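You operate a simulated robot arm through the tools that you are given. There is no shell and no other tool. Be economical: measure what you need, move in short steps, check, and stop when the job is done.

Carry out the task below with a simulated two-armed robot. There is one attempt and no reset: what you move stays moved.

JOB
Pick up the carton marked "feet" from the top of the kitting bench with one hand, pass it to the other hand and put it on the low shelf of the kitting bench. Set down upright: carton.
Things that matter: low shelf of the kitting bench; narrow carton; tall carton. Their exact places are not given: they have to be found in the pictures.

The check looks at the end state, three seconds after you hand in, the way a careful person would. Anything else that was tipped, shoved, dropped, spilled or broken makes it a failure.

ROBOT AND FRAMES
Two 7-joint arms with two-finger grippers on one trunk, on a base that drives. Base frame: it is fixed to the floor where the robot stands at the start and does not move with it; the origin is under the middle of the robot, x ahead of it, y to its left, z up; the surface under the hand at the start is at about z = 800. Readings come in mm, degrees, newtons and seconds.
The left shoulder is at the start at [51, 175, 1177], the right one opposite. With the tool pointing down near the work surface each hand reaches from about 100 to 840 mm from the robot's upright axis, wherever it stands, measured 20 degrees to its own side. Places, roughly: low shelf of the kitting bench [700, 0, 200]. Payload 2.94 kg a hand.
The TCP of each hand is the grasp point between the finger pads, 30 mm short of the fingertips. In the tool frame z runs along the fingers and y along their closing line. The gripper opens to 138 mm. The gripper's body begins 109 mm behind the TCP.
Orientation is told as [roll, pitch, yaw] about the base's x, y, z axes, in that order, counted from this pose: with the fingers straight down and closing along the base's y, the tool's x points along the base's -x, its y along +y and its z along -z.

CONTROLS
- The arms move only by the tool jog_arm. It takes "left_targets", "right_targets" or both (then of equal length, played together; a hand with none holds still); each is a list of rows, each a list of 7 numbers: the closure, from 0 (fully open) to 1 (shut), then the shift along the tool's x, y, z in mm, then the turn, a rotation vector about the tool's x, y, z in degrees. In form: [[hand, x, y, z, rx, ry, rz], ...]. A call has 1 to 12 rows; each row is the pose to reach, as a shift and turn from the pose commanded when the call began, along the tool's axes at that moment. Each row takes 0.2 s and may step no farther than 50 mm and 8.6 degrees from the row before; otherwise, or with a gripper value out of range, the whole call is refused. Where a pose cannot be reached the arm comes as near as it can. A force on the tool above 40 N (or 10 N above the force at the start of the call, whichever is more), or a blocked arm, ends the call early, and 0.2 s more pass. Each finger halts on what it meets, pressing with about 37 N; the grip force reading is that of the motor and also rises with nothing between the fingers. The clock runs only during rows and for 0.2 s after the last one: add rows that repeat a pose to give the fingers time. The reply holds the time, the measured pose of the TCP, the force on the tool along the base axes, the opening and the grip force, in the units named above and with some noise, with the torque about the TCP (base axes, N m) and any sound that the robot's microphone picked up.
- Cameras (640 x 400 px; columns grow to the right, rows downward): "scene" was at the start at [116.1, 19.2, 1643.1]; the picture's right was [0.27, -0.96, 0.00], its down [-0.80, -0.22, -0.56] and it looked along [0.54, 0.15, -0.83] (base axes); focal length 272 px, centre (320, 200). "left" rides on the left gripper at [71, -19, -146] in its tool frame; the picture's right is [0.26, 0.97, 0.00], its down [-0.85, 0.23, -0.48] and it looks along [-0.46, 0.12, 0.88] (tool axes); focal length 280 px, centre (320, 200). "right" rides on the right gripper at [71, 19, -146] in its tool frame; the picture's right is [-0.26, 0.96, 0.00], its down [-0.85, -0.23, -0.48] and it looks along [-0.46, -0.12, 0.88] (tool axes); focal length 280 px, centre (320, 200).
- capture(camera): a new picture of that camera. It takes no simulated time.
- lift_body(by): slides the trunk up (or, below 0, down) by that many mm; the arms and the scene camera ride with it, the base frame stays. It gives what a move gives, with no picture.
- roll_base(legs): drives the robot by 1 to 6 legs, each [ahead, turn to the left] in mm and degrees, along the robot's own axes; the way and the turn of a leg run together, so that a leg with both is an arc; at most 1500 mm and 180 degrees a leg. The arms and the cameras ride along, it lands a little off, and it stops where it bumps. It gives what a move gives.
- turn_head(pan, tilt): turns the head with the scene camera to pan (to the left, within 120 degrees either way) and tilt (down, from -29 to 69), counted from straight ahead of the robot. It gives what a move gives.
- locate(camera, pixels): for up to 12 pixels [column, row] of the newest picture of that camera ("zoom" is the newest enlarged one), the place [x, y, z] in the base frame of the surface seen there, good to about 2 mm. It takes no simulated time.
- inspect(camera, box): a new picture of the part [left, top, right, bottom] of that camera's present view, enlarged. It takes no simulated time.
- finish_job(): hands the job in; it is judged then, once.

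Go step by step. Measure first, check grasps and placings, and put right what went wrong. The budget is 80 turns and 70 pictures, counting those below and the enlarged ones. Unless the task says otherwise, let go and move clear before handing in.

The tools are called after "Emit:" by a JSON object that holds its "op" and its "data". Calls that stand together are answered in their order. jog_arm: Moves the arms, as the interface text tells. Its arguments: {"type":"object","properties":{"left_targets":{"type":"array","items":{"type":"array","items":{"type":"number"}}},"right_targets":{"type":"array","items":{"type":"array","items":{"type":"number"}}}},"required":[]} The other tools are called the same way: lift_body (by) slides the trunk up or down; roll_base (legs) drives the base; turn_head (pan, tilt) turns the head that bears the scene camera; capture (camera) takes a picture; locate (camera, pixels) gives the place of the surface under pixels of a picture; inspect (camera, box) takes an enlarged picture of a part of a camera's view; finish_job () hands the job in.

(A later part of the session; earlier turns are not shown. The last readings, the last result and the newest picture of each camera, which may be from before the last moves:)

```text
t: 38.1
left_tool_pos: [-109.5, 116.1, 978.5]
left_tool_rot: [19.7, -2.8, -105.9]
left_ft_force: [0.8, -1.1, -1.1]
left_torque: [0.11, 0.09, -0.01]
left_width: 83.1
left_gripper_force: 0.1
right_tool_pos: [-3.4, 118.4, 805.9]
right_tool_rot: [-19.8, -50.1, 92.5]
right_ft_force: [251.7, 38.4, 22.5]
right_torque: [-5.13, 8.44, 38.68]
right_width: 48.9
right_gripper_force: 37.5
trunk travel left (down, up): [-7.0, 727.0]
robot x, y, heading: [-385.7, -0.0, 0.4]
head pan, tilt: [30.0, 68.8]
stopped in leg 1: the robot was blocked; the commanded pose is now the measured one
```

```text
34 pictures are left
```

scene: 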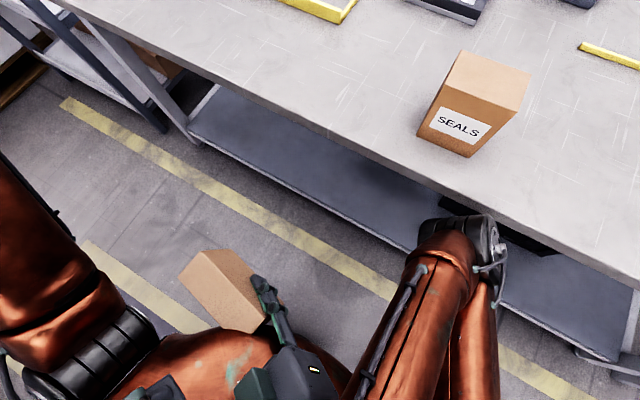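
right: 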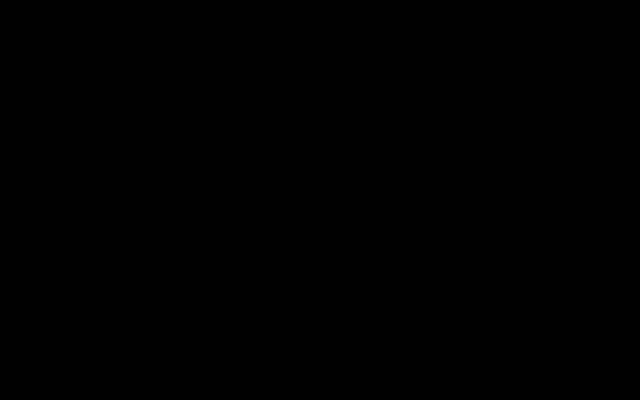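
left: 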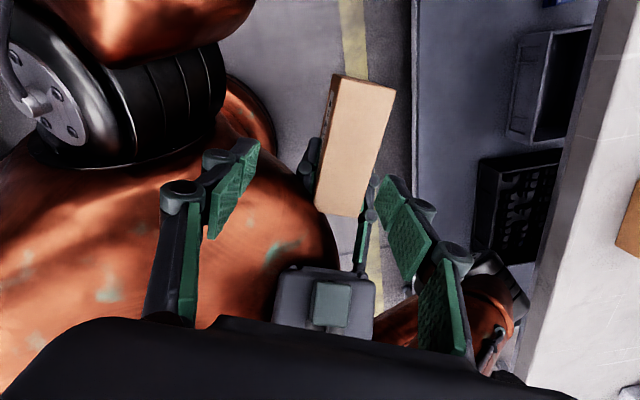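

The base only moved about 8 mm before it was blocked again. I'll move the right hand gently away from the torso along +x in small steps.

Emit:
{"op": "jog_arm", "data": {"right_targets": [[1, 0.3, -10, 3, 0, 0, 0], [1, 0.6, -19, 6, 0, 0, 0], [1, 0.9, -28, 9, 0, 0, 0], [1, 1.2, -38, 12, 0, 0, 0]]}}

Emit:
{"op": "capture", "data": {"camera": "scene"}}

Emit:
{"op": "capture", "data": {"camera": "right"}}

```text
t: 38.4
left_tool_pos: [-164.2, 108.3, 985.5]
left_tool_rot: [21.2, -3.0, -105.2]
left_ft_force: [1.1, -0.2, -0.1]
left_torque: [0.06, 0.08, -0.02]
left_width: 82.7
left_gripper_force: 0.0
right_tool_pos: [-51.7, 121.4, 815.7]
right_tool_rot: [-25.0, -49.5, 98.9]
right_ft_force: [284.5, 60.9, 92.9]
right_torque: [-16.71, 13.86, 40.63]
right_width: 49.1
right_gripper_force: 36.8
right hand out of reach, approached as far as the arm can: row 1
trunk travel left (down, up): [-7.0, 727.0]
robot x, y, heading: [-387.1, -0.1, 0.3]
head pan, tilt: [30.0, 68.8]
stopped in row 1 (right hand): the force on the tool passed its limit at 277 N (the readings are from after the stop); the commanded pose is now the measured one
```

```text
33 pictures are left
```

scene: 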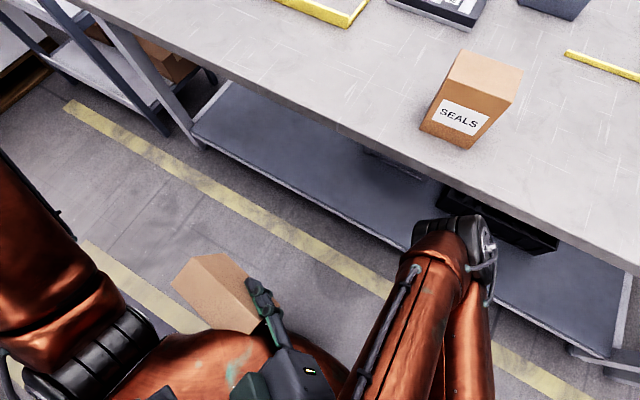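

```text
32 pictures are left
```

right: 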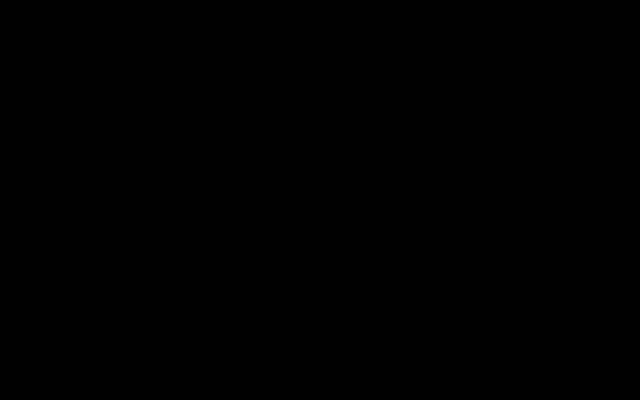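

The readings are still moving: both hands have shifted towards −x. I'll hold both hands for a few rows to see whether they settle.

Emit:
{"op": "jog_arm", "data": {"left_targets": [[0.4, 0, 0, 0, 0, 0, 0], [0.4, 0, 0, 0, 0, 0, 0], [0.4, 0, 0, 0, 0, 0, 0]]}}

Emit:
{"op": "turn_head", "data": {"pan": 0, "tilt": 69}}

Emit:
{"op": "capture", "data": {"camera": "scene"}}

Emit:
{"op": "locate", "data": {"camera": "scene", "pixels": [[320, 100], [320, 50], [320, 390], [260, 390], [250, 330], [400, 180], [300, 160]]}}

```text
t: 39.2
left_tool_pos: [-160.5, 117.2, 984.8]
left_tool_rot: [23.4, -2.1, -106.6]
left_ft_force: [-1.8, -0.4, 0.8]
left_torque: [-0.02, -0.15, 0.03]
left_width: 82.8
left_gripper_force: 0.1
right_tool_pos: [-49.2, 119.4, 817.9]
right_tool_rot: [-24.3, -49.7, 96.8]
right_ft_force: [73.2, -39.3, 68.3]
right_torque: [-10.89, 7.25, 15.48]
right_width: 49.3
right_gripper_force: 37.2
trunk travel left (down, up): [-7.0, 727.0]
robot x, y, heading: [-387.0, -0.8, 0.4]
head pan, tilt: [30.0, 68.8]
```

```text
t: 40.1
left_tool_pos: [-155.0, 118.0, 983.6]
left_tool_rot: [23.3, -1.9, -106.7]
left_ft_force: [0.6, -0.5, -0.5]
left_torque: [0.01, -0.01, 0.0]
left_width: 82.8
left_gripper_force: 0.1
right_tool_pos: [-48.2, 119.7, 816.8]
right_tool_rot: [-24.2, -49.9, 96.7]
right_ft_force: [39.6, -43.0, 15.9]
right_torque: [-2.29, 2.35, 9.98]
right_width: 49.0
right_gripper_force: 37.3
trunk travel left (down, up): [-7.0, 727.0]
robot x, y, heading: [-384.3, -4.5, 0.3]
head pan, tilt: [0.0, 68.8]
```

```text
31 pictures are left
```

scene: 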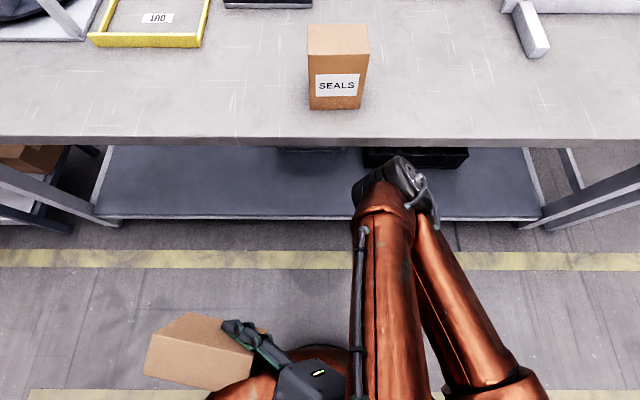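

```text
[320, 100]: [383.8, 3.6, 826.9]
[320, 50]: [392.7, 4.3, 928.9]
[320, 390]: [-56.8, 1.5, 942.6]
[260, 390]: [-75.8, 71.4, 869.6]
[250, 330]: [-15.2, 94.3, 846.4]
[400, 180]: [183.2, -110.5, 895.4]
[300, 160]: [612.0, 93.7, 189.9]
```

The hands have settled and the right-hand force has dropped to about 60 N. From four known points I work out the head camera at about (17, 0, 1246). So the torso has moved forward by some 280 mm while the hands held their places, and that squeezed the right hand. I'll move the right hand forward and slightly up, away from it.

Emit:
{"op": "jog_arm", "data": {"right_targets": [[1, -4, -11, 0, 0, 0, 0], [1, -8, -22, 0, 0, 0, 0], [1, -11, -33, 1, 0, 0, 0], [1, -14, -44, 2, 0, 0, 0], [1, -14, -56, 6, 0, 0, 0], [1, -14, -68, 10, 0, 0, 0]]}}

Emit:
{"op": "capture", "data": {"camera": "scene"}}

Emit:
{"op": "locate", "data": {"camera": "scene", "pixels": [[320, 100], [320, 50], [260, 390], [390, 185], [300, 390]]}}

```text
t: 41.5
left_tool_pos: [-154.5, 118.6, 982.9]
left_tool_rot: [23.5, -1.9, -106.5]
left_ft_force: [-0.5, 0.3, 0.7]
left_torque: [0.0, 0.01, 0.01]
left_width: 82.8
left_gripper_force: 0.1
right_tool_pos: [21.1, 120.4, 839.1]
right_tool_rot: [-24.4, -49.6, 96.3]
right_ft_force: [-0.1, 0.5, 1.4]
right_torque: [-0.03, -0.02, 0.0]
right_width: 49.0
right_gripper_force: 36.6
right hand out of reach, approached as far as the arm can: row 1
trunk travel left (down, up): [-7.0, 727.0]
robot x, y, heading: [-386.2, 2.6, 0.2]
head pan, tilt: [0.0, 68.8]
```

```text
30 pictures are left
```

scene: 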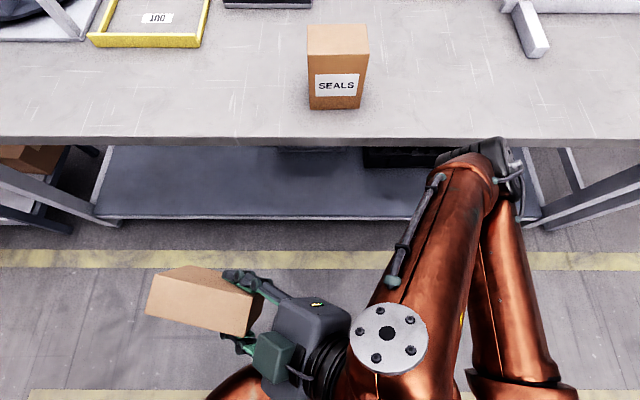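

```text
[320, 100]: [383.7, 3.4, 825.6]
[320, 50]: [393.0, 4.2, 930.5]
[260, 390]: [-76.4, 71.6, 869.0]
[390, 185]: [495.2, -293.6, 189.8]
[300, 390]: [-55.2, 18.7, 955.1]
```

The hand is free, the force is zero, and SEALS hasn't moved. With nothing touching now, I'll back up 150 mm and look again.

Emit:
{"op": "roll_base", "data": {"legs": [[-150, 0]]}}

Emit:
{"op": "turn_head", "data": {"pan": 0, "tilt": 60}}

Emit:
{"op": "capture", "data": {"camera": "scene"}}

```text
t: 42.8
left_tool_pos: [-298.3, 91.9, 996.5]
left_tool_rot: [16.9, -6.4, -101.0]
left_ft_force: [2.0, 0.0, -0.5]
left_torque: [0.04, 0.11, -0.03]
left_width: 82.9
left_gripper_force: 0.1
right_tool_pos: [-148.9, 96.4, 830.3]
right_tool_rot: [-27.6, -47.7, 96.7]
right_ft_force: [-0.5, 1.3, -0.7]
right_torque: [-0.05, -0.04, 0.04]
right_width: 49.4
right_gripper_force: 36.4
trunk travel left (down, up): [-7.0, 727.0]
robot x, y, heading: [-500.3, 0.5, 0.3]
head pan, tilt: [0.0, 68.8]
stopped in leg 1: the robot was blocked; the commanded pose is now the measured one
```

```text
t: 43.5
left_tool_pos: [-301.2, 92.0, 995.8]
left_tool_rot: [17.4, -6.4, -101.0]
left_ft_force: [-1.2, -0.8, -1.6]
left_torque: [-0.05, -0.15, 0.01]
left_width: 82.8
left_gripper_force: 0.1
right_tool_pos: [-154.5, 99.6, 831.8]
right_tool_rot: [-28.4, -48.1, 98.1]
right_ft_force: [-2.2, 1.4, 0.1]
right_torque: [-0.05, -0.1, -0.13]
right_width: 49.3
right_gripper_force: 36.8
trunk travel left (down, up): [-7.0, 727.0]
robot x, y, heading: [-501.9, -2.3, 0.2]
head pan, tilt: [0.0, 60.0]
```

```text
29 pictures are left
```

scene: 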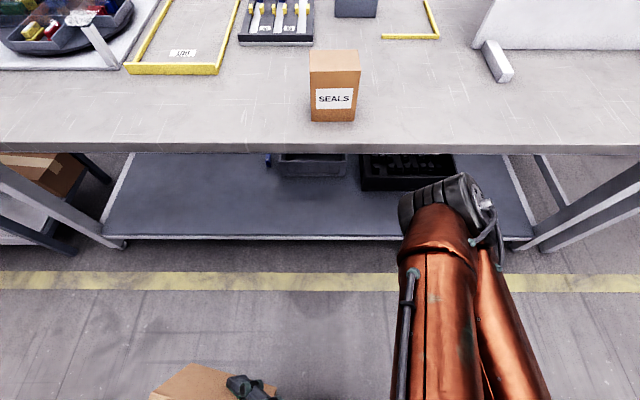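

The base was blocked near −500. I'll look back on both sides to see what it touched.

Emit:
{"op": "turn_head", "data": {"pan": 115, "tilt": 50}}

Emit:
{"op": "capture", "data": {"camera": "scene"}}

Emit:
{"op": "locate", "data": {"camera": "scene", "pixels": [[320, 100], [320, 200], [320, 300], [200, 250], [450, 250], [320, 390]]}}

Emit:
{"op": "turn_head", "data": {"pan": -115, "tilt": 50}}

Emit:
{"op": "capture", "data": {"camera": "scene"}}

Emit:
{"op": "locate", "data": {"camera": "scene", "pixels": [[320, 100], [320, 200], [320, 300], [200, 250], [450, 250], [320, 390]]}}

```text
t: 45.4
left_tool_pos: [-295.4, 94.6, 995.1]
left_tool_rot: [17.8, -6.3, -101.3]
left_ft_force: [0.1, 0.3, 0.4]
left_torque: [-0.02, 0.04, 0.0]
left_width: 83.0
left_gripper_force: 0.1
right_tool_pos: [-148.8, 101.9, 830.1]
right_tool_rot: [-28.0, -48.1, 98.0]
right_ft_force: [-0.6, 0.0, 0.2]
right_torque: [-0.02, 0.03, 0.0]
right_width: 49.1
right_gripper_force: 36.7
trunk travel left (down, up): [-7.0, 727.0]
robot x, y, heading: [-498.6, 0.7, 0.6]
head pan, tilt: [115.0, 50.0]
```

```text
28 pictures are left
```

scene: 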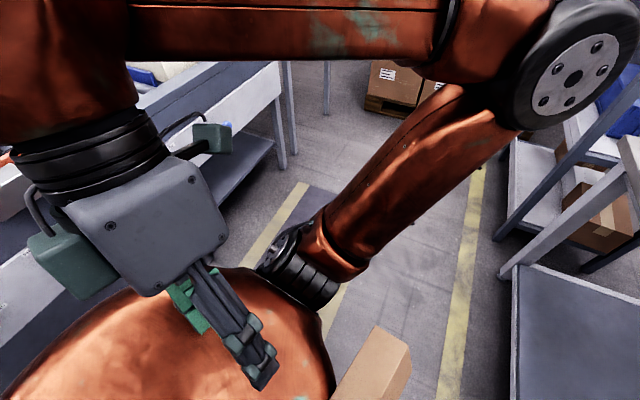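

```text
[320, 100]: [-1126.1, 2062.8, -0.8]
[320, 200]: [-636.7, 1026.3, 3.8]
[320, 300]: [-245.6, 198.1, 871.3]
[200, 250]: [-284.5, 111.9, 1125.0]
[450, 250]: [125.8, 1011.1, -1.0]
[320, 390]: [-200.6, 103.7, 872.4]
```

```text
t: 48.7
left_tool_pos: [-295.2, 93.9, 994.5]
left_tool_rot: [17.8, -6.4, -101.4]
left_ft_force: [-1.0, -0.2, -0.2]
left_torque: [-0.01, -0.01, -0.02]
left_width: 82.5
left_gripper_force: 0.1
right_tool_pos: [-148.2, 102.5, 830.6]
right_tool_rot: [-28.1, -48.0, 98.1]
right_ft_force: [0.7, -0.4, -0.6]
right_torque: [-0.07, 0.03, -0.01]
right_width: 49.1
right_gripper_force: 36.9
trunk travel left (down, up): [-7.0, 727.0]
robot x, y, heading: [-499.5, 2.1, 0.3]
head pan, tilt: [-115.0, 50.0]
```

```text
27 pictures are left
```

scene: 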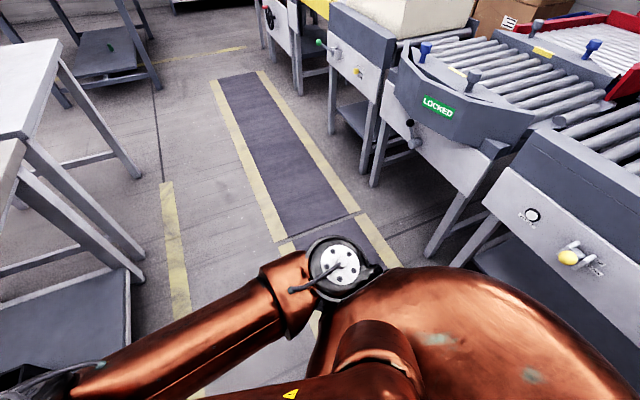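

```text
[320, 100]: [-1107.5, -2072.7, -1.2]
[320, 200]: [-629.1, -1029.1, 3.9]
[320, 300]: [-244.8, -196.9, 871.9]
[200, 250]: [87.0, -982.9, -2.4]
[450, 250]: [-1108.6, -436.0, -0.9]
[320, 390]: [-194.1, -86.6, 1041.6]
```

Nothing behind was touched: the conveyor is still 300 mm away. The left hand had folded onto the robot's own torso. I'll move the left hand out and up off the torso, and bring the right hand forward while turning it upright and partly towards +x.

Emit:
{"op": "jog_arm", "data": {"left_targets": [[0.4, 10, 10, -20, 0, 0, 0], [0.4, 40, 35, -40, 0, 0, 0], [0.4, 75, 60, -60, 0, 0, 0], [0.4, 110, 85, -80, 0, 0, 0], [0.4, 145, 100, -100, 0, 0, 0], [0.4, 177, 117, -100, 0, 0, 0], [0.4, 177, 117, -100, 0, 0, 0]], "right_targets": [[1, 17, -30, -3, 2.1, 1.1, 5.6], [1, 34, -60, -5, 4.3, 2.2, 11.2], [1, 51, -90, -8, 6.4, 3.2, 16.8], [1, 69, -120, -11, 8.6, 4.3, 22.4], [1, 86, -150, -13, 10.7, 5.4, 28], [1, 103, -180, -16, 12.9, 6.5, 33.6], [1, 103, -180, -16, 12.9, 6.5, 33.6]]}}

Emit:
{"op": "turn_head", "data": {"pan": -10, "tilt": 66}}

Emit:
{"op": "capture", "data": {"camera": "scene"}}

```text
t: 50.3
left_tool_pos: [-176.0, 213.8, 1039.2]
left_tool_rot: [17.6, -5.9, -101.5]
left_ft_force: [0.7, 0.6, 0.2]
left_torque: [-0.01, 0.09, -0.03]
left_width: 82.9
left_gripper_force: 0.0
left hand out of reach, approached as far as the arm can: row 1, 2, 3, 4, 5, 6, 7
right_tool_pos: [12.4, -18.9, 824.2]
right_tool_rot: [-1.2, -50.4, 45.7]
right_ft_force: [0.4, 1.1, 0.1]
right_torque: [-0.11, 0.1, 0.0]
right_width: 49.2
right_gripper_force: 37.0
right hand out of reach, approached as far as the arm can: row 1, 2, 3, 4
trunk travel left (down, up): [-7.0, 727.0]
robot x, y, heading: [-502.1, -0.3, 0.1]
head pan, tilt: [-115.0, 50.0]
```

```text
t: 52.1
left_tool_pos: [-168.8, 212.9, 1040.5]
left_tool_rot: [17.7, -6.1, -101.5]
left_ft_force: [0.3, -0.3, 0.4]
left_torque: [-0.01, 0.02, 0.0]
left_width: 83.0
left_gripper_force: 0.1
right_tool_pos: [18.6, -18.1, 822.5]
right_tool_rot: [-0.3, -49.9, 45.2]
right_ft_force: [-0.2, 0.3, 0.0]
right_torque: [-0.04, 0.03, -0.01]
right_width: 48.9
right_gripper_force: 37.1
trunk travel left (down, up): [-7.0, 727.0]
robot x, y, heading: [-499.2, -2.9, 0.4]
head pan, tilt: [-10.0, 66.0]
```

```text
26 pictures are left
```

scene: 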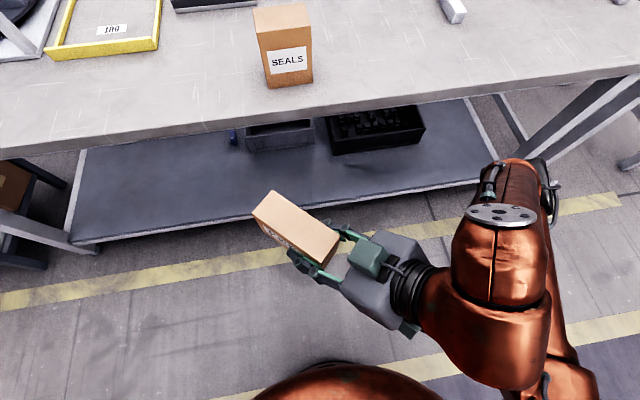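

The carton is upright again with a clear view. I'll measure the items on the shelf, the carton and the elbow.

Emit:
{"op": "locate", "data": {"camera": "scene", "pixels": [[280, 145], [380, 140], [250, 190], [400, 175], [280, 220], [285, 198], [335, 240], [255, 215], [540, 170], [500, 213], [510, 300], [240, 140]]}}

Emit:
{"op": "inspect", "data": {"camera": "scene", "box": [220, 170, 380, 290]}}

```text
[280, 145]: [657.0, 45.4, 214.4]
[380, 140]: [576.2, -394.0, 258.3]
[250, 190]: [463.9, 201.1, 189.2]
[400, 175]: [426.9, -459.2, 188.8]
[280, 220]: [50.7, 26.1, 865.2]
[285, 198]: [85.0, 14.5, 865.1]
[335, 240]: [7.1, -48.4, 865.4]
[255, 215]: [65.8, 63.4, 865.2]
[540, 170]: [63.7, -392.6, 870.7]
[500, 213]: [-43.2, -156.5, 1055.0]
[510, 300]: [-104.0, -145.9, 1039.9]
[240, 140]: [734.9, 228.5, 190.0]
```

```text
3.33 times, centred on (300, 230) of scene
```

zoom: 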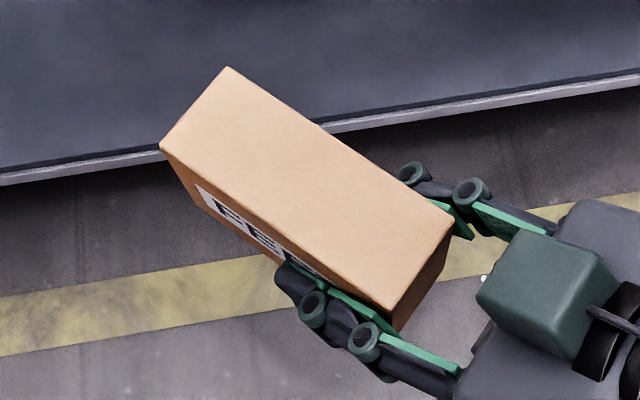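

The carton is level (top 865 at all points). The shelf strip from x 370 to 520 around y −120 is free; a crate starts at about x 570, y −390, and a tray at about x 650, y 45. I'll yaw the right hand to point straight ahead and begin to go down in front of the bench.

Emit:
{"op": "jog_arm", "data": {"right_targets": [[1, 11, -20, 8, 5.75, 0, 4.8], [1, 22.6, -41, 16, 11.5, 0, 9.6], [1, 34, -61, 23, 17.3, 0, 14.5], [1, 45, -81, 31, 23, 0, 19.3], [1, 56, -101, 39, 28.8, 0, 24.1], [1, 67.8, -122, 46.7, 34.5, 0, 28.9], [1, 67.8, -122, 46.7, 34.5, 0, 28.9]]}}

Emit:
{"op": "capture", "data": {"camera": "scene"}}

```text
t: 53.7
left_tool_pos: [-165.4, 211.9, 1039.8]
left_tool_rot: [17.4, -6.1, -101.5]
left_ft_force: [1.0, 0.9, -0.3]
left_torque: [-0.03, 0.08, 0.02]
left_width: 82.9
left_gripper_force: 0.1
right_tool_pos: [100.5, -110.2, 737.5]
right_tool_rot: [-0.4, -50.0, 0.1]
right_ft_force: [0.4, 0.1, -0.6]
right_torque: [0.0, 0.06, -0.01]
right_width: 48.9
right_gripper_force: 37.1
right hand out of reach, approached as far as the arm can: row 3, 4, 5
trunk travel left (down, up): [-7.0, 727.0]
robot x, y, heading: [-500.1, -1.4, 0.4]
head pan, tilt: [-10.0, 66.0]
```

```text
24 pictures are left
```

scene: 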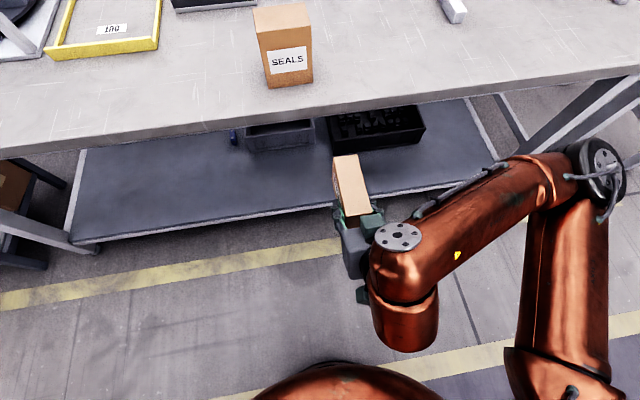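

The hand now points straight ahead and the elbow is out to the right. I'll check the elbow's clearance from the bench, then go down 300 mm.

Emit:
{"op": "locate", "data": {"camera": "scene", "pixels": [[590, 145], [615, 170], [540, 160], [345, 158], [400, 235]]}}

Emit:
{"op": "jog_arm", "data": {"right_targets": [[1, 27, 0, 26, 0, 0, 0], [1, 54, 0, 52, 0, 0, 0], [1, 81, 0, 78, 0, 0, 0], [1, 108, 0, 104, 0, 0, 0], [1, 108, 0, 104, 0, 0, 0]]}}

Emit:
{"op": "capture", "data": {"camera": "scene"}}

```text
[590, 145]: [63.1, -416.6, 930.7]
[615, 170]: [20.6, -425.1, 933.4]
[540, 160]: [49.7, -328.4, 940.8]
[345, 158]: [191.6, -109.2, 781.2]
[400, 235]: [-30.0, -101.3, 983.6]
```

```text
t: 54.9
left_tool_pos: [-159.8, 215.0, 1037.7]
left_tool_rot: [17.1, -6.3, -101.4]
left_ft_force: [0.6, 1.0, -0.4]
left_torque: [-0.12, -0.06, 0.02]
left_width: 82.8
left_gripper_force: 0.1
right_tool_pos: [116.8, -111.3, 587.3]
right_tool_rot: [-0.3, -49.6, 0.2]
right_ft_force: [0.3, 0.6, -0.3]
right_torque: [-0.03, 0.07, -0.06]
right_width: 49.0
right_gripper_force: 36.9
right hand out of reach, approached as far as the arm can: row 1, 2, 3
trunk travel left (down, up): [-7.0, 727.0]
robot x, y, heading: [-497.1, 2.2, 0.5]
head pan, tilt: [-10.0, 66.0]
```

```text
23 pictures are left
```

scene: 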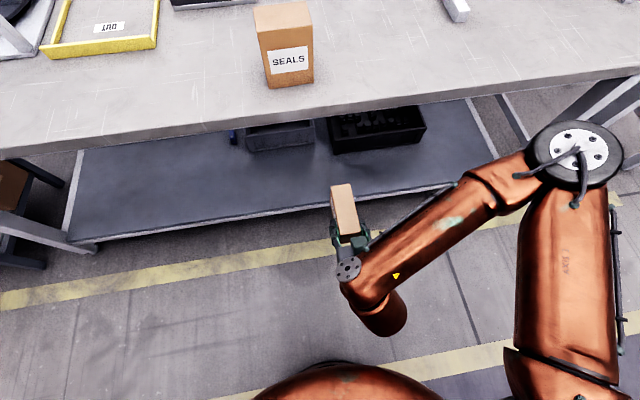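

Going well: the hand is at z 587 and the elbow stays well away from the bench. I'll go down another 200 mm.

Emit:
{"op": "jog_arm", "data": {"right_targets": [[1, 31, 0, 26, 0, 0, 0], [1, 61, 0, 52, 0, 0, 0], [1, 92, 0, 78, 0, 0, 0], [1, 123, 0, 103, 0, 0, 0], [1, 153, 0, 129, 0, 0, 0], [1, 153, 0, 129, 0, 0, 0]]}}

Emit:
{"op": "capture", "data": {"camera": "scene"}}

```text
t: 56.3
left_tool_pos: [-165.7, 212.6, 1040.0]
left_tool_rot: [17.6, -6.1, -101.4]
left_ft_force: [0.1, -0.6, -0.6]
left_torque: [0.01, -0.01, -0.02]
left_width: 82.8
left_gripper_force: 0.1
right_tool_pos: [112.2, -112.2, 390.0]
right_tool_rot: [-0.4, -49.9, 0.1]
right_ft_force: [-0.7, 0.1, -0.4]
right_torque: [-0.03, 0.04, -0.03]
right_width: 49.1
right_gripper_force: 37.4
trunk travel left (down, up): [-7.0, 727.0]
robot x, y, heading: [-493.8, 0.4, 0.6]
head pan, tilt: [-10.0, 66.0]
```

```text
22 pictures are left
```

scene: 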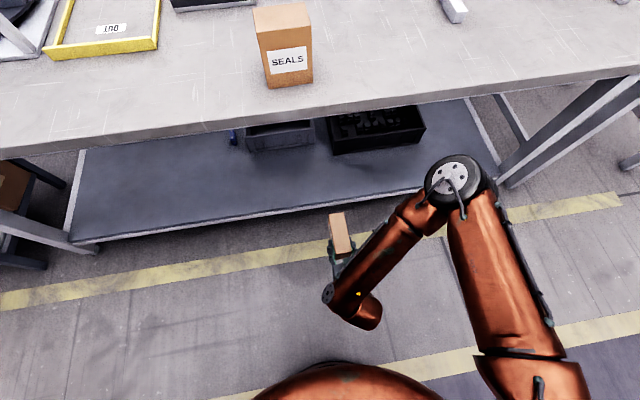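

The hand is at z 390. Next I'll move in over the shelf with the carton bottom about 50 mm above it, halfway first.

Emit:
{"op": "locate", "data": {"camera": "scene", "pixels": [[455, 170], [435, 180], [340, 220], [340, 245]]}}

Emit:
{"op": "jog_arm", "data": {"right_targets": [[1, 38, 0, 32, 0, 0, 0], [1, 77, 0, 64, 0, 0, 0], [1, 52, 0, 94, 0, 0, 0], [1, 28, 0, 124, 0, 0, 0], [1, 4, 0, 152, 0, 0, 0], [1, -20, 0, 179, 0, 0, 0], [1, -20, 0, 179, 0, 0, 0]]}}

Emit:
{"op": "capture", "data": {"camera": "scene"}}

```text
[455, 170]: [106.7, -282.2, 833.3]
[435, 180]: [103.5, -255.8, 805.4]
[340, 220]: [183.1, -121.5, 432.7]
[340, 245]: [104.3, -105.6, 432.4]
```

```text
refused: row 2 steps farther than a row can; nothing moved
```

```text
21 pictures are left
```

scene: 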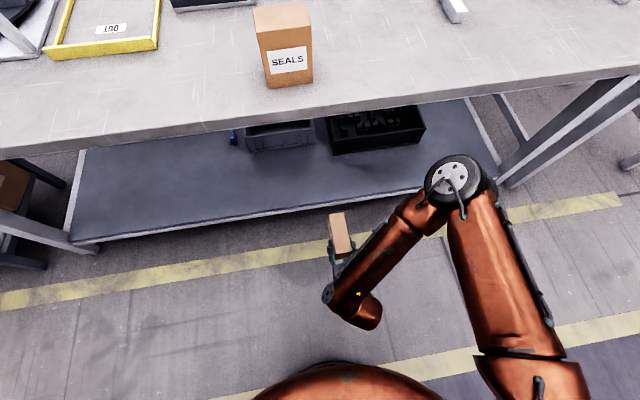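

That call was refused because one row stepped too far. I'll repeat it with finer rows.

Emit:
{"op": "jog_arm", "data": {"right_targets": [[1, 30, 0, 25, 0, 0, 0], [1, 60, 0, 50, 0, 0, 0], [1, 77, 0, 64, 0, 0, 0], [1, 52, 0, 94, 0, 0, 0], [1, 28, 0, 124, 0, 0, 0], [1, 4, 0, 152, 0, 0, 0], [1, -20, 0, 179, 0, 0, 0], [1, -20, 0, 179, 0, 0, 0]]}}

Emit:
{"op": "capture", "data": {"camera": "scene"}}

```text
t: 58.1
left_tool_pos: [-157.6, 213.3, 1039.5]
left_tool_rot: [17.1, -6.2, -101.4]
left_ft_force: [-0.1, -0.3, -0.6]
left_torque: [-0.04, -0.08, 0.0]
left_width: 82.9
left_gripper_force: 0.1
right_tool_pos: [263.8, -112.9, 285.0]
right_tool_rot: [-0.4, -49.5, 0.0]
right_ft_force: [-0.5, 0.1, -0.3]
right_torque: [-0.01, 0.1, -0.01]
right_width: 49.0
right_gripper_force: 36.4
trunk travel left (down, up): [-7.0, 727.0]
robot x, y, heading: [-500.5, -1.4, 0.5]
head pan, tilt: [-10.0, 66.0]
```

```text
20 pictures are left
```

scene: 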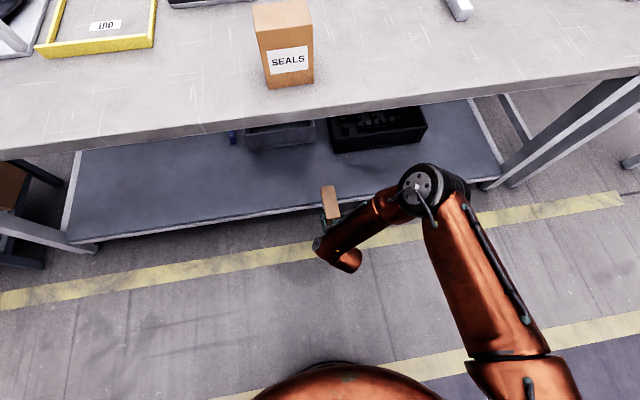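

The arm is fully in reach and the carton tip is at the shelf edge, 48 mm above it. I'll check the elbow, then move 150 mm further in.

Emit:
{"op": "locate", "data": {"camera": "scene", "pixels": [[425, 175], [405, 190], [378, 205], [330, 193]]}}

Emit:
{"op": "jog_arm", "data": {"right_targets": [[1, -23, 0, 30, 0, 0, 0], [1, -46, 0, 59, 0, 0, 0], [1, -69, 0, 88, 0, 0, 0], [1, -92, 0, 118, 0, 0, 0], [1, -92, 0, 118, 0, 0, 0]]}}

Emit:
{"op": "capture", "data": {"camera": "scene"}}

Emit:
{"op": "capture", "data": {"camera": "right"}}

```text
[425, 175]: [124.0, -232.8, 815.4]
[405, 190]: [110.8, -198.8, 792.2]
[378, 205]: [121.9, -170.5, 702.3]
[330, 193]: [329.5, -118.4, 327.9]
```

```text
t: 59.1
left_tool_pos: [-122.5, 210.2, 1034.2]
left_tool_rot: [13.4, -7.9, -93.4]
left_ft_force: [-0.1, 0.8, -0.3]
left_torque: [-0.01, -0.04, 0.06]
left_width: 83.0
left_gripper_force: 0.1
right_tool_pos: [423.3, -132.9, 324.2]
right_tool_rot: [-0.3, -55.4, -2.8]
right_ft_force: [0.7, -2.0, -0.1]
right_torque: [0.1, 0.03, 0.16]
right_width: 49.2
right_gripper_force: 36.5
trunk travel left (down, up): [-7.0, 727.0]
robot x, y, heading: [-503.7, 0.1, 0.4]
head pan, tilt: [-10.0, 66.0]
stopped in row 4 (right hand): the arm was blocked; the commanded pose is now the measured one
```

```text
19 pictures are left
```

scene: 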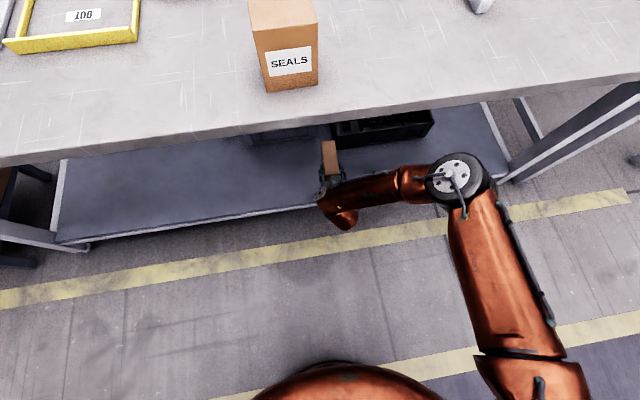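

```text
18 pictures are left
```

right: 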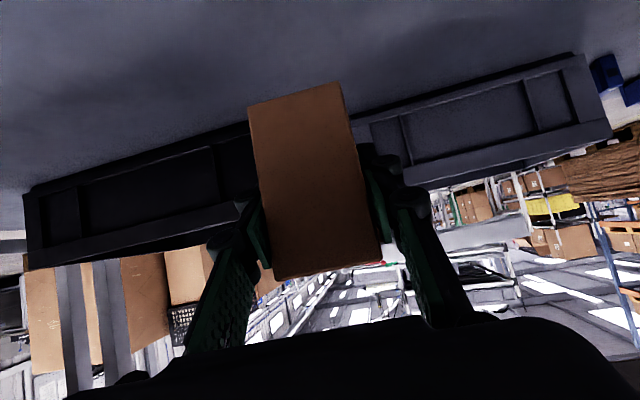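

The move stopped as blocked with the hand at (423, −133, 324) and no force on the tool. I'll check the elbow and forearm against the bench.

Emit:
{"op": "locate", "data": {"camera": "scene", "pixels": [[455, 155], [450, 175], [430, 175], [410, 170], [410, 195], [345, 215], [330, 150], [330, 170], [380, 180], [320, 100], [285, 85], [365, 200]]}}

Emit:
{"op": "jog_arm", "data": {"right_targets": [[1, 0, 0, 0, 0, 0, 0], [1, 0, 0, 0, 0, 0, 0]]}}

Emit:
{"op": "inspect", "data": {"camera": "scene", "box": [260, 90, 520, 250]}}

```text
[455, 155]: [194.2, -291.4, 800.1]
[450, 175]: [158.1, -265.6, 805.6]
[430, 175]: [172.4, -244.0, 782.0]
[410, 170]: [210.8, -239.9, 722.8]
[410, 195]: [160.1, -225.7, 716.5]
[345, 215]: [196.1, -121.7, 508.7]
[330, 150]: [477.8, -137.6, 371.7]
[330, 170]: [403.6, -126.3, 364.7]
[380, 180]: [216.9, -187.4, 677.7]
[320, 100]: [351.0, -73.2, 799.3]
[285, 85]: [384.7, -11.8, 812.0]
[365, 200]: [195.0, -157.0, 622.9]
```

```text
t: 59.4
left_tool_pos: [-94.7, 200.9, 1041.9]
left_tool_rot: [12.1, -9.8, -89.2]
left_ft_force: [0.2, 0.0, 0.5]
left_torque: [0.06, 0.05, 0.01]
left_width: 82.8
left_gripper_force: 0.1
right_tool_pos: [461.8, -173.0, 386.7]
right_tool_rot: [3.8, -61.4, -12.3]
right_ft_force: [-1.4, -0.2, -2.4]
right_torque: [0.0, -0.19, 0.03]
right_width: 49.1
right_gripper_force: 36.8
trunk travel left (down, up): [-7.0, 727.0]
robot x, y, heading: [-501.4, 1.6, 0.2]
head pan, tilt: [-10.0, 66.0]
stopped in row 1 (left hand): the arm was blocked; the commanded pose is now the measured one
```

```text
2.46 times, centred on (390, 170) of scene
```

zoom: 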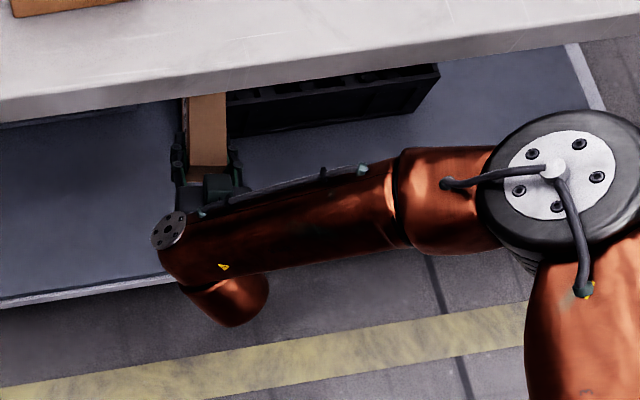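

The torso itself is swaying forward and carrying the hands with it. I'll let time pass with the arms left alone to see whether it settles.

Emit:
{"op": "turn_head", "data": {"pan": -10, "tilt": 62}}

Emit:
{"op": "turn_head", "data": {"pan": -10, "tilt": 58}}

Emit:
{"op": "capture", "data": {"camera": "scene"}}

```text
t: 60.1
left_tool_pos: [-111.3, 201.9, 1043.6]
left_tool_rot: [13.2, -9.8, -89.8]
left_ft_force: [0.0, 0.0, 0.3]
left_torque: [0.02, -0.02, 0.01]
left_width: 83.0
left_gripper_force: 0.1
right_tool_pos: [461.9, -177.5, 405.3]
right_tool_rot: [5.0, -62.9, -14.0]
right_ft_force: [-0.8, 0.6, 0.0]
right_torque: [-0.03, 0.02, -0.04]
right_width: 49.1
right_gripper_force: 37.3
trunk travel left (down, up): [-7.0, 727.0]
robot x, y, heading: [-503.3, -3.6, 0.4]
head pan, tilt: [-10.0, 62.0]
```

```text
t: 60.7
left_tool_pos: [-93.1, 201.3, 1040.6]
left_tool_rot: [12.1, -9.7, -89.9]
left_ft_force: [1.5, 0.1, -0.4]
left_torque: [0.01, 0.01, -0.05]
left_width: 82.7
left_gripper_force: 0.2
right_tool_pos: [473.2, -181.5, 396.1]
right_tool_rot: [5.1, -62.3, -14.6]
right_ft_force: [0.6, -0.6, -0.1]
right_torque: [0.04, 0.05, 0.01]
right_width: 48.9
right_gripper_force: 37.0
trunk travel left (down, up): [-7.0, 727.0]
robot x, y, heading: [-501.9, -0.7, 0.3]
head pan, tilt: [-10.0, 58.0]
```

```text
16 pictures are left
```

scene: 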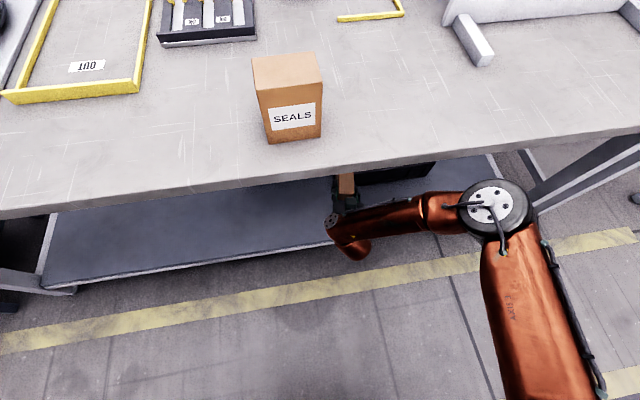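

It has settled with the hand at (473, −181, 396), and the carton is tilted about 12°. I'll go slowly to (400, −140, 320) and level it on the way.

Emit:
{"op": "jog_arm", "data": {"right_targets": [[1, 11.7, 2.7, -3.8, -0.8, 1.4, -0.84], [1, 23.3, 5.4, -7.6, -1.6, 2.8, -1.7], [1, 35, 8.2, -11.5, -2.4, 4.2, -2.5], [1, 46.7, 10.9, -15.3, -3.2, 5.6, -3.4], [1, 58.3, 13.6, -19.1, -4, 6.9, -4.2], [1, 70, 16.3, -22.9, -4.8, 8.3, -5.1], [1, 81.7, 19, -26.8, -5.6, 9.7, -5.9], [1, 93.3, 21.8, -30.6, -6.4, 11.1, -6.8], [1, 105, 24.5, -34.4, -7.2, 12.5, -7.6], [1, 105, 24.5, -34.4, -7.2, 12.5, -7.6]]}}

Emit:
{"op": "capture", "data": {"camera": "scene"}}

```text
t: 61.0
left_tool_pos: [-115.8, 186.4, 1055.2]
left_tool_rot: [12.6, -11.2, -87.2]
left_ft_force: [6.1, 7.7, 4.3]
left_torque: [-0.66, 0.92, -0.26]
left_width: 82.5
left_gripper_force: 0.0
right_tool_pos: [487.5, -198.3, 520.5]
right_tool_rot: [17.9, -71.7, -28.9]
right_ft_force: [-4.5, 23.0, 4.1]
right_torque: [-0.75, 0.63, -2.25]
right_width: 49.0
right_gripper_force: 37.3
trunk travel left (down, up): [-7.0, 727.0]
robot x, y, heading: [-501.7, -1.5, 0.3]
head pan, tilt: [-10.0, 58.0]
stopped in row 1 (left hand): the arm was blocked; the commanded pose is now the measured one
```

```text
15 pictures are left
```

scene: 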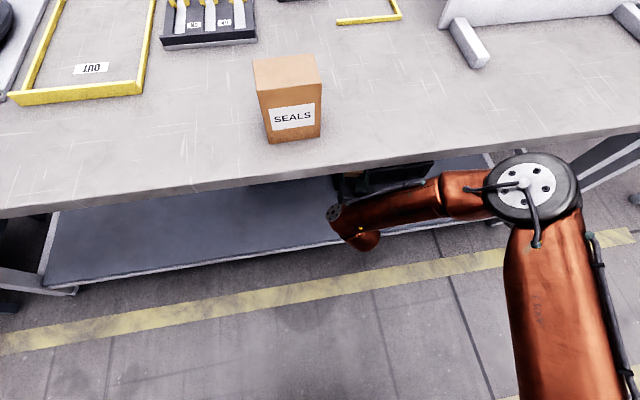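

The stop is caused by the left arm: it is folded and blocked against the robot's own body, and every stop shifts the right hand too. I'll unfold the left arm forward and outward first.

Emit:
{"op": "jog_arm", "data": {"left_targets": [[0.4, 8, 15, -5, 0, 0, 0], [0.4, 16, 35, -10, 0, 0, 0], [0.4, 26, 60, -10, 0, 0, 0], [0.4, 38, 90, -10, 0, 0, 0], [0.4, 50, 120, -10, 0, 0, 0], [0.4, 62, 150, -10, 0, 0, 0], [0.4, 75, 180, -10, 0, 0, 0], [0.4, 85, 205, -10, 0, 0, 0], [0.4, 85, 205, -10, 0, 0, 0]]}}

Emit:
{"op": "turn_head", "data": {"pan": 5, "tilt": 50}}

Emit:
{"op": "capture", "data": {"camera": "scene"}}

```text
t: 61.4
left_tool_pos: [-136.0, 169.1, 1073.5]
left_tool_rot: [9.0, -13.2, -81.0]
left_ft_force: [2.3, 3.5, 4.9]
left_torque: [-0.21, 0.47, -0.12]
left_width: 83.1
left_gripper_force: 0.3
left hand out of reach, approached as far as the arm can: row 1
right_tool_pos: [461.3, -248.0, 611.4]
right_tool_rot: [40.8, -76.0, -58.0]
right_ft_force: [-2.6, 5.9, -0.5]
right_torque: [-0.06, 0.05, -0.52]
right_width: 49.1
right_gripper_force: 37.3
trunk travel left (down, up): [-7.0, 727.0]
robot x, y, heading: [-502.2, -0.6, 0.3]
head pan, tilt: [-10.0, 58.0]
stopped in row 1 (left hand): the arm was blocked; the commanded pose is now the measured one
```

```text
t: 62.1
left_tool_pos: [-124.5, 169.2, 1068.6]
left_tool_rot: [8.4, -13.1, -80.7]
left_ft_force: [0.3, 0.3, 0.3]
left_torque: [0.01, -0.04, -0.02]
left_width: 82.8
left_gripper_force: 0.0
right_tool_pos: [466.2, -256.3, 591.2]
right_tool_rot: [35.7, -75.4, -53.5]
right_ft_force: [0.0, 0.2, -0.6]
right_torque: [0.04, 0.06, 0.01]
right_width: 49.1
right_gripper_force: 37.1
trunk travel left (down, up): [-7.0, 727.0]
robot x, y, heading: [-496.7, -1.1, 0.2]
head pan, tilt: [5.0, 50.0]
```

```text
14 pictures are left
```

scene: 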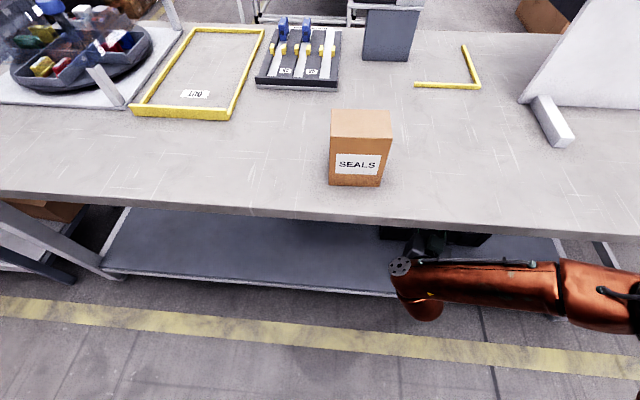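

Each arm command makes the folded left arm jerk the torso, and the right hand rises. Before the next command I'll fix the true camera and torso position from known points.

Emit:
{"op": "locate", "data": {"camera": "scene", "pixels": [[320, 20], [320, 100], [320, 190], [320, 250], [320, 330], [320, 390], [20, 200], [620, 180], [600, 290], [410, 265], [430, 240], [100, 390]]}}

```text
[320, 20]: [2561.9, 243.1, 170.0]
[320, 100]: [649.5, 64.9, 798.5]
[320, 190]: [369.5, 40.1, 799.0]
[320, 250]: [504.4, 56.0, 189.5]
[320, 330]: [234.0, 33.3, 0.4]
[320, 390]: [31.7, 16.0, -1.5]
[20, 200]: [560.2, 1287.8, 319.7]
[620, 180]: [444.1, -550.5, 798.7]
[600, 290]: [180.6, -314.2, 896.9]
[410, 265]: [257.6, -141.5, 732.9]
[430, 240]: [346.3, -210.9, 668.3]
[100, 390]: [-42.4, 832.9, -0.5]
```

The head camera is at about (−76, 0, 1209), so the left wrist (tool at y 169, z 1068) is pressed beside the head. I'll move the left hand straight outward (+y). At the same time I'll bring the right hand back and down to (300, −170, 400), levelling the carton.

Emit:
{"op": "jog_arm", "data": {"left_targets": [[0.4, 20, 0, 0, 0, 0, 0], [0.4, 40, 0, 0, 0, 0, 0], [0.4, 60, 0, 0, 0, 0, 0], [0.4, 80, 0, 0, 0, 0, 0], [0.4, 100, 0, 0, 0, 0, 0], [0.4, 120, 0, 0, 0, 0, 0], [0.4, 140, 0, 0, 0, 0, 0], [0.4, 160, 0, 0, 0, 0, 0], [0.4, 170, 0, 0, 0, 0, 0], [0.4, 170, 0, 0, 0, 0, 0]], "right_targets": [[1, 23, 0, -14, -1.3, 2.9, -1.6], [1, 45, 0, -28, -2.6, 5.8, -3.2], [1, 68, 0, -42, -4, 8.7, -4.8], [1, 91, 0, -56, -5.3, 11.6, -6.4], [1, 113, 0, -70, -6.6, 14.5, -8], [1, 136, 0, -85, -7.9, 17.5, -9.5], [1, 159, 0, -99, -9.2, 20.4, -11.1], [1, 182, 0, -113, -10.6, 23.3, -12.7], [1, 204, 0, -127, -11.9, 26.2, -14.3], [1, 227, 0, -141, -13.2, 29.1, -15.9]]}}

```text
t: 62.5
left_tool_pos: [-132.2, 141.9, 1069.1]
left_tool_rot: [4.8, -14.5, -78.3]
left_ft_force: [0.3, -1.2, 0.1]
left_torque: [0.06, 0.04, -0.02]
left_width: 82.9
left_gripper_force: 0.1
left hand out of reach, approached as far as the arm can: row 1
right_tool_pos: [451.9, -275.0, 677.2]
right_tool_rot: [74.1, -77.1, -91.8]
right_ft_force: [2.6, 0.9, -9.7]
right_torque: [-0.04, 0.63, 0.22]
right_width: 48.8
right_gripper_force: 37.5
trunk travel left (down, up): [-7.0, 727.0]
robot x, y, heading: [-497.9, -4.2, 0.2]
head pan, tilt: [5.0, 50.0]
stopped in row 1 (left hand): the arm was blocked; the commanded pose is now the measured one
```

The carton is now at z ≈ 677 under the bench top, and arm commands keep lifting it. I need to see exactly what the situation is before doing anything else.

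Emit:
{"op": "turn_head", "data": {"pan": -15, "tilt": 55}}

Emit:
{"op": "capture", "data": {"camera": "scene"}}

Emit:
{"op": "capture", "data": {"camera": "right"}}

```text
t: 63.3
left_tool_pos: [-134.2, 144.3, 1069.3]
left_tool_rot: [5.0, -14.5, -77.9]
left_ft_force: [1.4, -0.3, -0.5]
left_torque: [0.01, 0.0, 0.0]
left_width: 82.6
left_gripper_force: 0.0
right_tool_pos: [453.2, -269.3, 679.2]
right_tool_rot: [75.5, -77.2, -92.8]
right_ft_force: [1.6, 6.0, -16.2]
right_torque: [-0.25, 1.08, 0.29]
right_width: 49.2
right_gripper_force: 36.8
trunk travel left (down, up): [-7.0, 727.0]
robot x, y, heading: [-500.8, 0.5, 0.2]
head pan, tilt: [-15.0, 55.0]
```

```text
13 pictures are left
```

scene: 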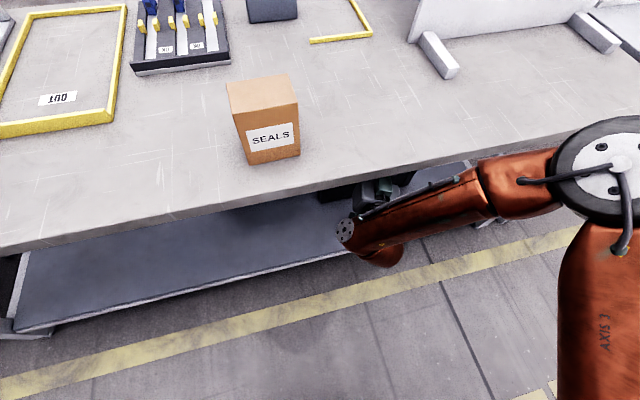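

```text
12 pictures are left
```

right: 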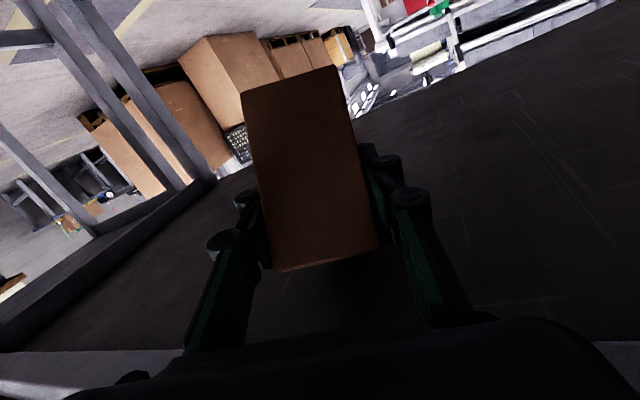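

The carton is just touching the underside of the bench top (16 N down), and SEALS is unmoved. Arm commands only make this worse, so I'll try drawing everything out from under the bench with a short base move back.

Emit:
{"op": "roll_base", "data": {"legs": [[-60, 0]]}}

```text
t: 64.0
left_tool_pos: [-192.8, 110.9, 1077.7]
left_tool_rot: [-10.0, -10.1, -68.5]
left_ft_force: [0.4, -0.7, 0.1]
left_torque: [0.16, 0.14, -0.07]
left_width: 82.7
left_gripper_force: 0.1
right_tool_pos: [377.1, -316.9, 741.9]
right_tool_rot: [93.4, -72.3, -118.0]
right_ft_force: [-37.6, 32.5, -85.2]
right_torque: [-2.33, 2.34, 2.13]
right_width: 49.2
right_gripper_force: 37.0
trunk travel left (down, up): [-7.0, 727.0]
robot x, y, heading: [-523.7, 2.8, 4.0]
head pan, tilt: [-15.0, 55.0]
stopped in leg 1: the robot was blocked; the commanded pose is now the measured one
```

The base moved only 24 mm and the carton now presses up on the bench with about 85 N. I'll look at the bench and SEALS before anything else.

Emit:
{"op": "capture", "data": {"camera": "scene"}}

Emit:
{"op": "locate", "data": {"camera": "scene", "pixels": [[260, 85], [270, 160], [200, 180], [420, 130], [380, 215], [340, 230], [420, 190], [520, 180], [600, 160]]}}

```text
11 pictures are left
```

scene: 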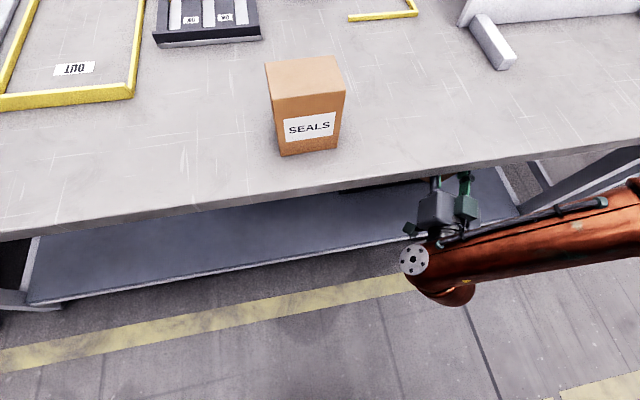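

```text
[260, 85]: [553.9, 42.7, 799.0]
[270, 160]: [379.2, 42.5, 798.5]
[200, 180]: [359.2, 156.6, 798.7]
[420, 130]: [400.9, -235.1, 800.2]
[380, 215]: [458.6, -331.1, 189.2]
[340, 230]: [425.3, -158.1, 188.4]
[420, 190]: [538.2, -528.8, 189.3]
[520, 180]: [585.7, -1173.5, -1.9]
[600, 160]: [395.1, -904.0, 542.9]
```

The bench and SEALS are where they were (z 798–800), and the right palm is now out in front of the bench edge. I'll pull the right hand back and down while the left hand steps firmly outward.

Emit:
{"op": "jog_arm", "data": {"left_targets": [[0.4, 20, 44, 0, 0, 0, 0], [0.4, 40, 88, 0, 0, 0, 0], [0.4, 60, 132, 0, 0, 0, 0], [0.4, 80, 176, 0, 0, 0, 0], [0.4, 95, 210, 0, 0, 0, 0], [0.4, 95, 210, 0, 0, 0, 0]], "right_targets": [[1, 12, -14, -22, 0, 0, 0], [1, 24, -29, -44, 0, 0, 0], [1, 36, -43, -66, 0, 0, 0], [1, 48, -57, -88, 0, 0, 0], [1, 59, -71, -110, 0, 0, 0], [1, 59, -71, -110, 0, 0, 0]]}}

Emit:
{"op": "capture", "data": {"camera": "scene"}}

```text
t: 64.4
left_tool_pos: [-208.9, 101.2, 1100.1]
left_tool_rot: [-25.6, 0.3, -64.3]
left_ft_force: [2.3, -0.3, -0.7]
left_torque: [0.01, 0.24, -0.06]
left_width: 82.6
left_gripper_force: 0.0
left hand out of reach, approached as far as the arm can: row 1
right_tool_pos: [345.3, -334.5, 725.8]
right_tool_rot: [92.1, -74.6, -127.0]
right_ft_force: [-0.4, -1.3, -2.3]
right_torque: [-0.03, 0.03, 0.06]
right_width: 49.0
right_gripper_force: 36.9
trunk travel left (down, up): [-7.0, 727.0]
robot x, y, heading: [-542.0, 8.3, 7.5]
head pan, tilt: [-15.0, 55.0]
stopped in row 1 (left hand): the arm was blocked; the commanded pose is now the measured one
```

```text
10 pictures are left
```

scene: 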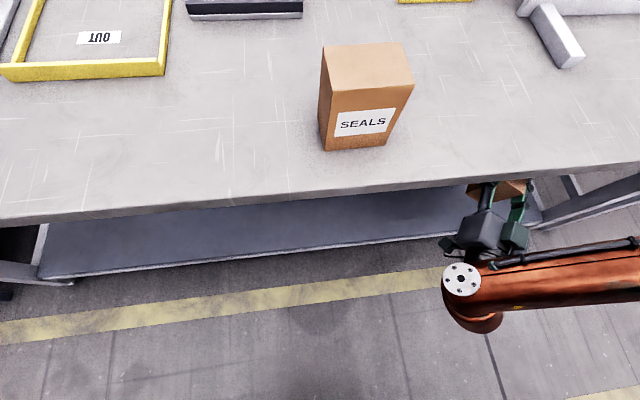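

The right hand is free of the bench (force ≈ 0) and coming out. Next I'll look at how the left arm is jammed.

Emit:
{"op": "turn_head", "data": {"pan": 70, "tilt": 25}}

Emit:
{"op": "capture", "data": {"camera": "scene"}}

Emit:
{"op": "locate", "data": {"camera": "scene", "pixels": [[60, 60], [60, 200], [60, 340], [190, 60], [190, 200], [190, 340], [320, 60], [320, 200], [320, 340], [500, 100], [500, 300], [600, 200]]}}

```text
t: 66.0
left_tool_pos: [-239.1, 102.2, 1097.3]
left_tool_rot: [-22.4, -1.8, -65.4]
left_ft_force: [-0.2, -0.3, 0.7]
left_torque: [-0.02, 0.01, 0.04]
left_width: 82.9
left_gripper_force: 0.0
right_tool_pos: [331.5, -322.9, 743.0]
right_tool_rot: [93.0, -74.9, -130.1]
right_ft_force: [0.3, -1.0, -69.0]
right_torque: [-0.89, 2.64, -0.02]
right_width: 49.3
right_gripper_force: 37.2
trunk travel left (down, up): [-7.0, 727.0]
robot x, y, heading: [-518.0, 33.3, 8.8]
head pan, tilt: [70.0, 25.0]
```

```text
9 pictures are left
```

scene: 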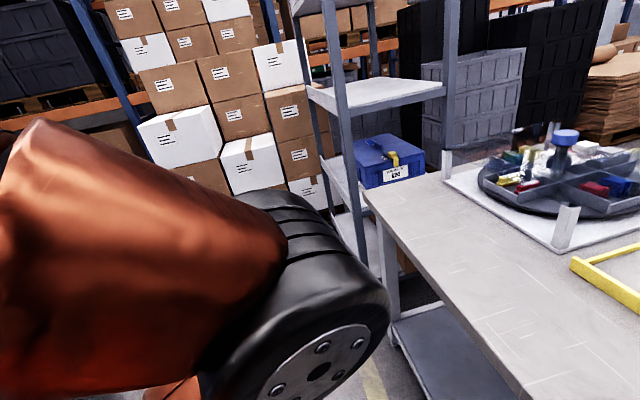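

```text
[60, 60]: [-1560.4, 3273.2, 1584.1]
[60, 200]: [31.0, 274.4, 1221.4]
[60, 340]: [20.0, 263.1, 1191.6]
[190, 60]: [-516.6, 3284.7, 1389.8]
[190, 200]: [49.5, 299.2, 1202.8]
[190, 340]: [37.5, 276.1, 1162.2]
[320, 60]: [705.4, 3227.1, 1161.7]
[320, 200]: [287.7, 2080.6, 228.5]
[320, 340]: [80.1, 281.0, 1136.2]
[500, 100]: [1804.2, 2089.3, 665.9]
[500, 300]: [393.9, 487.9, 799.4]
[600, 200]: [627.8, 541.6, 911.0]
```

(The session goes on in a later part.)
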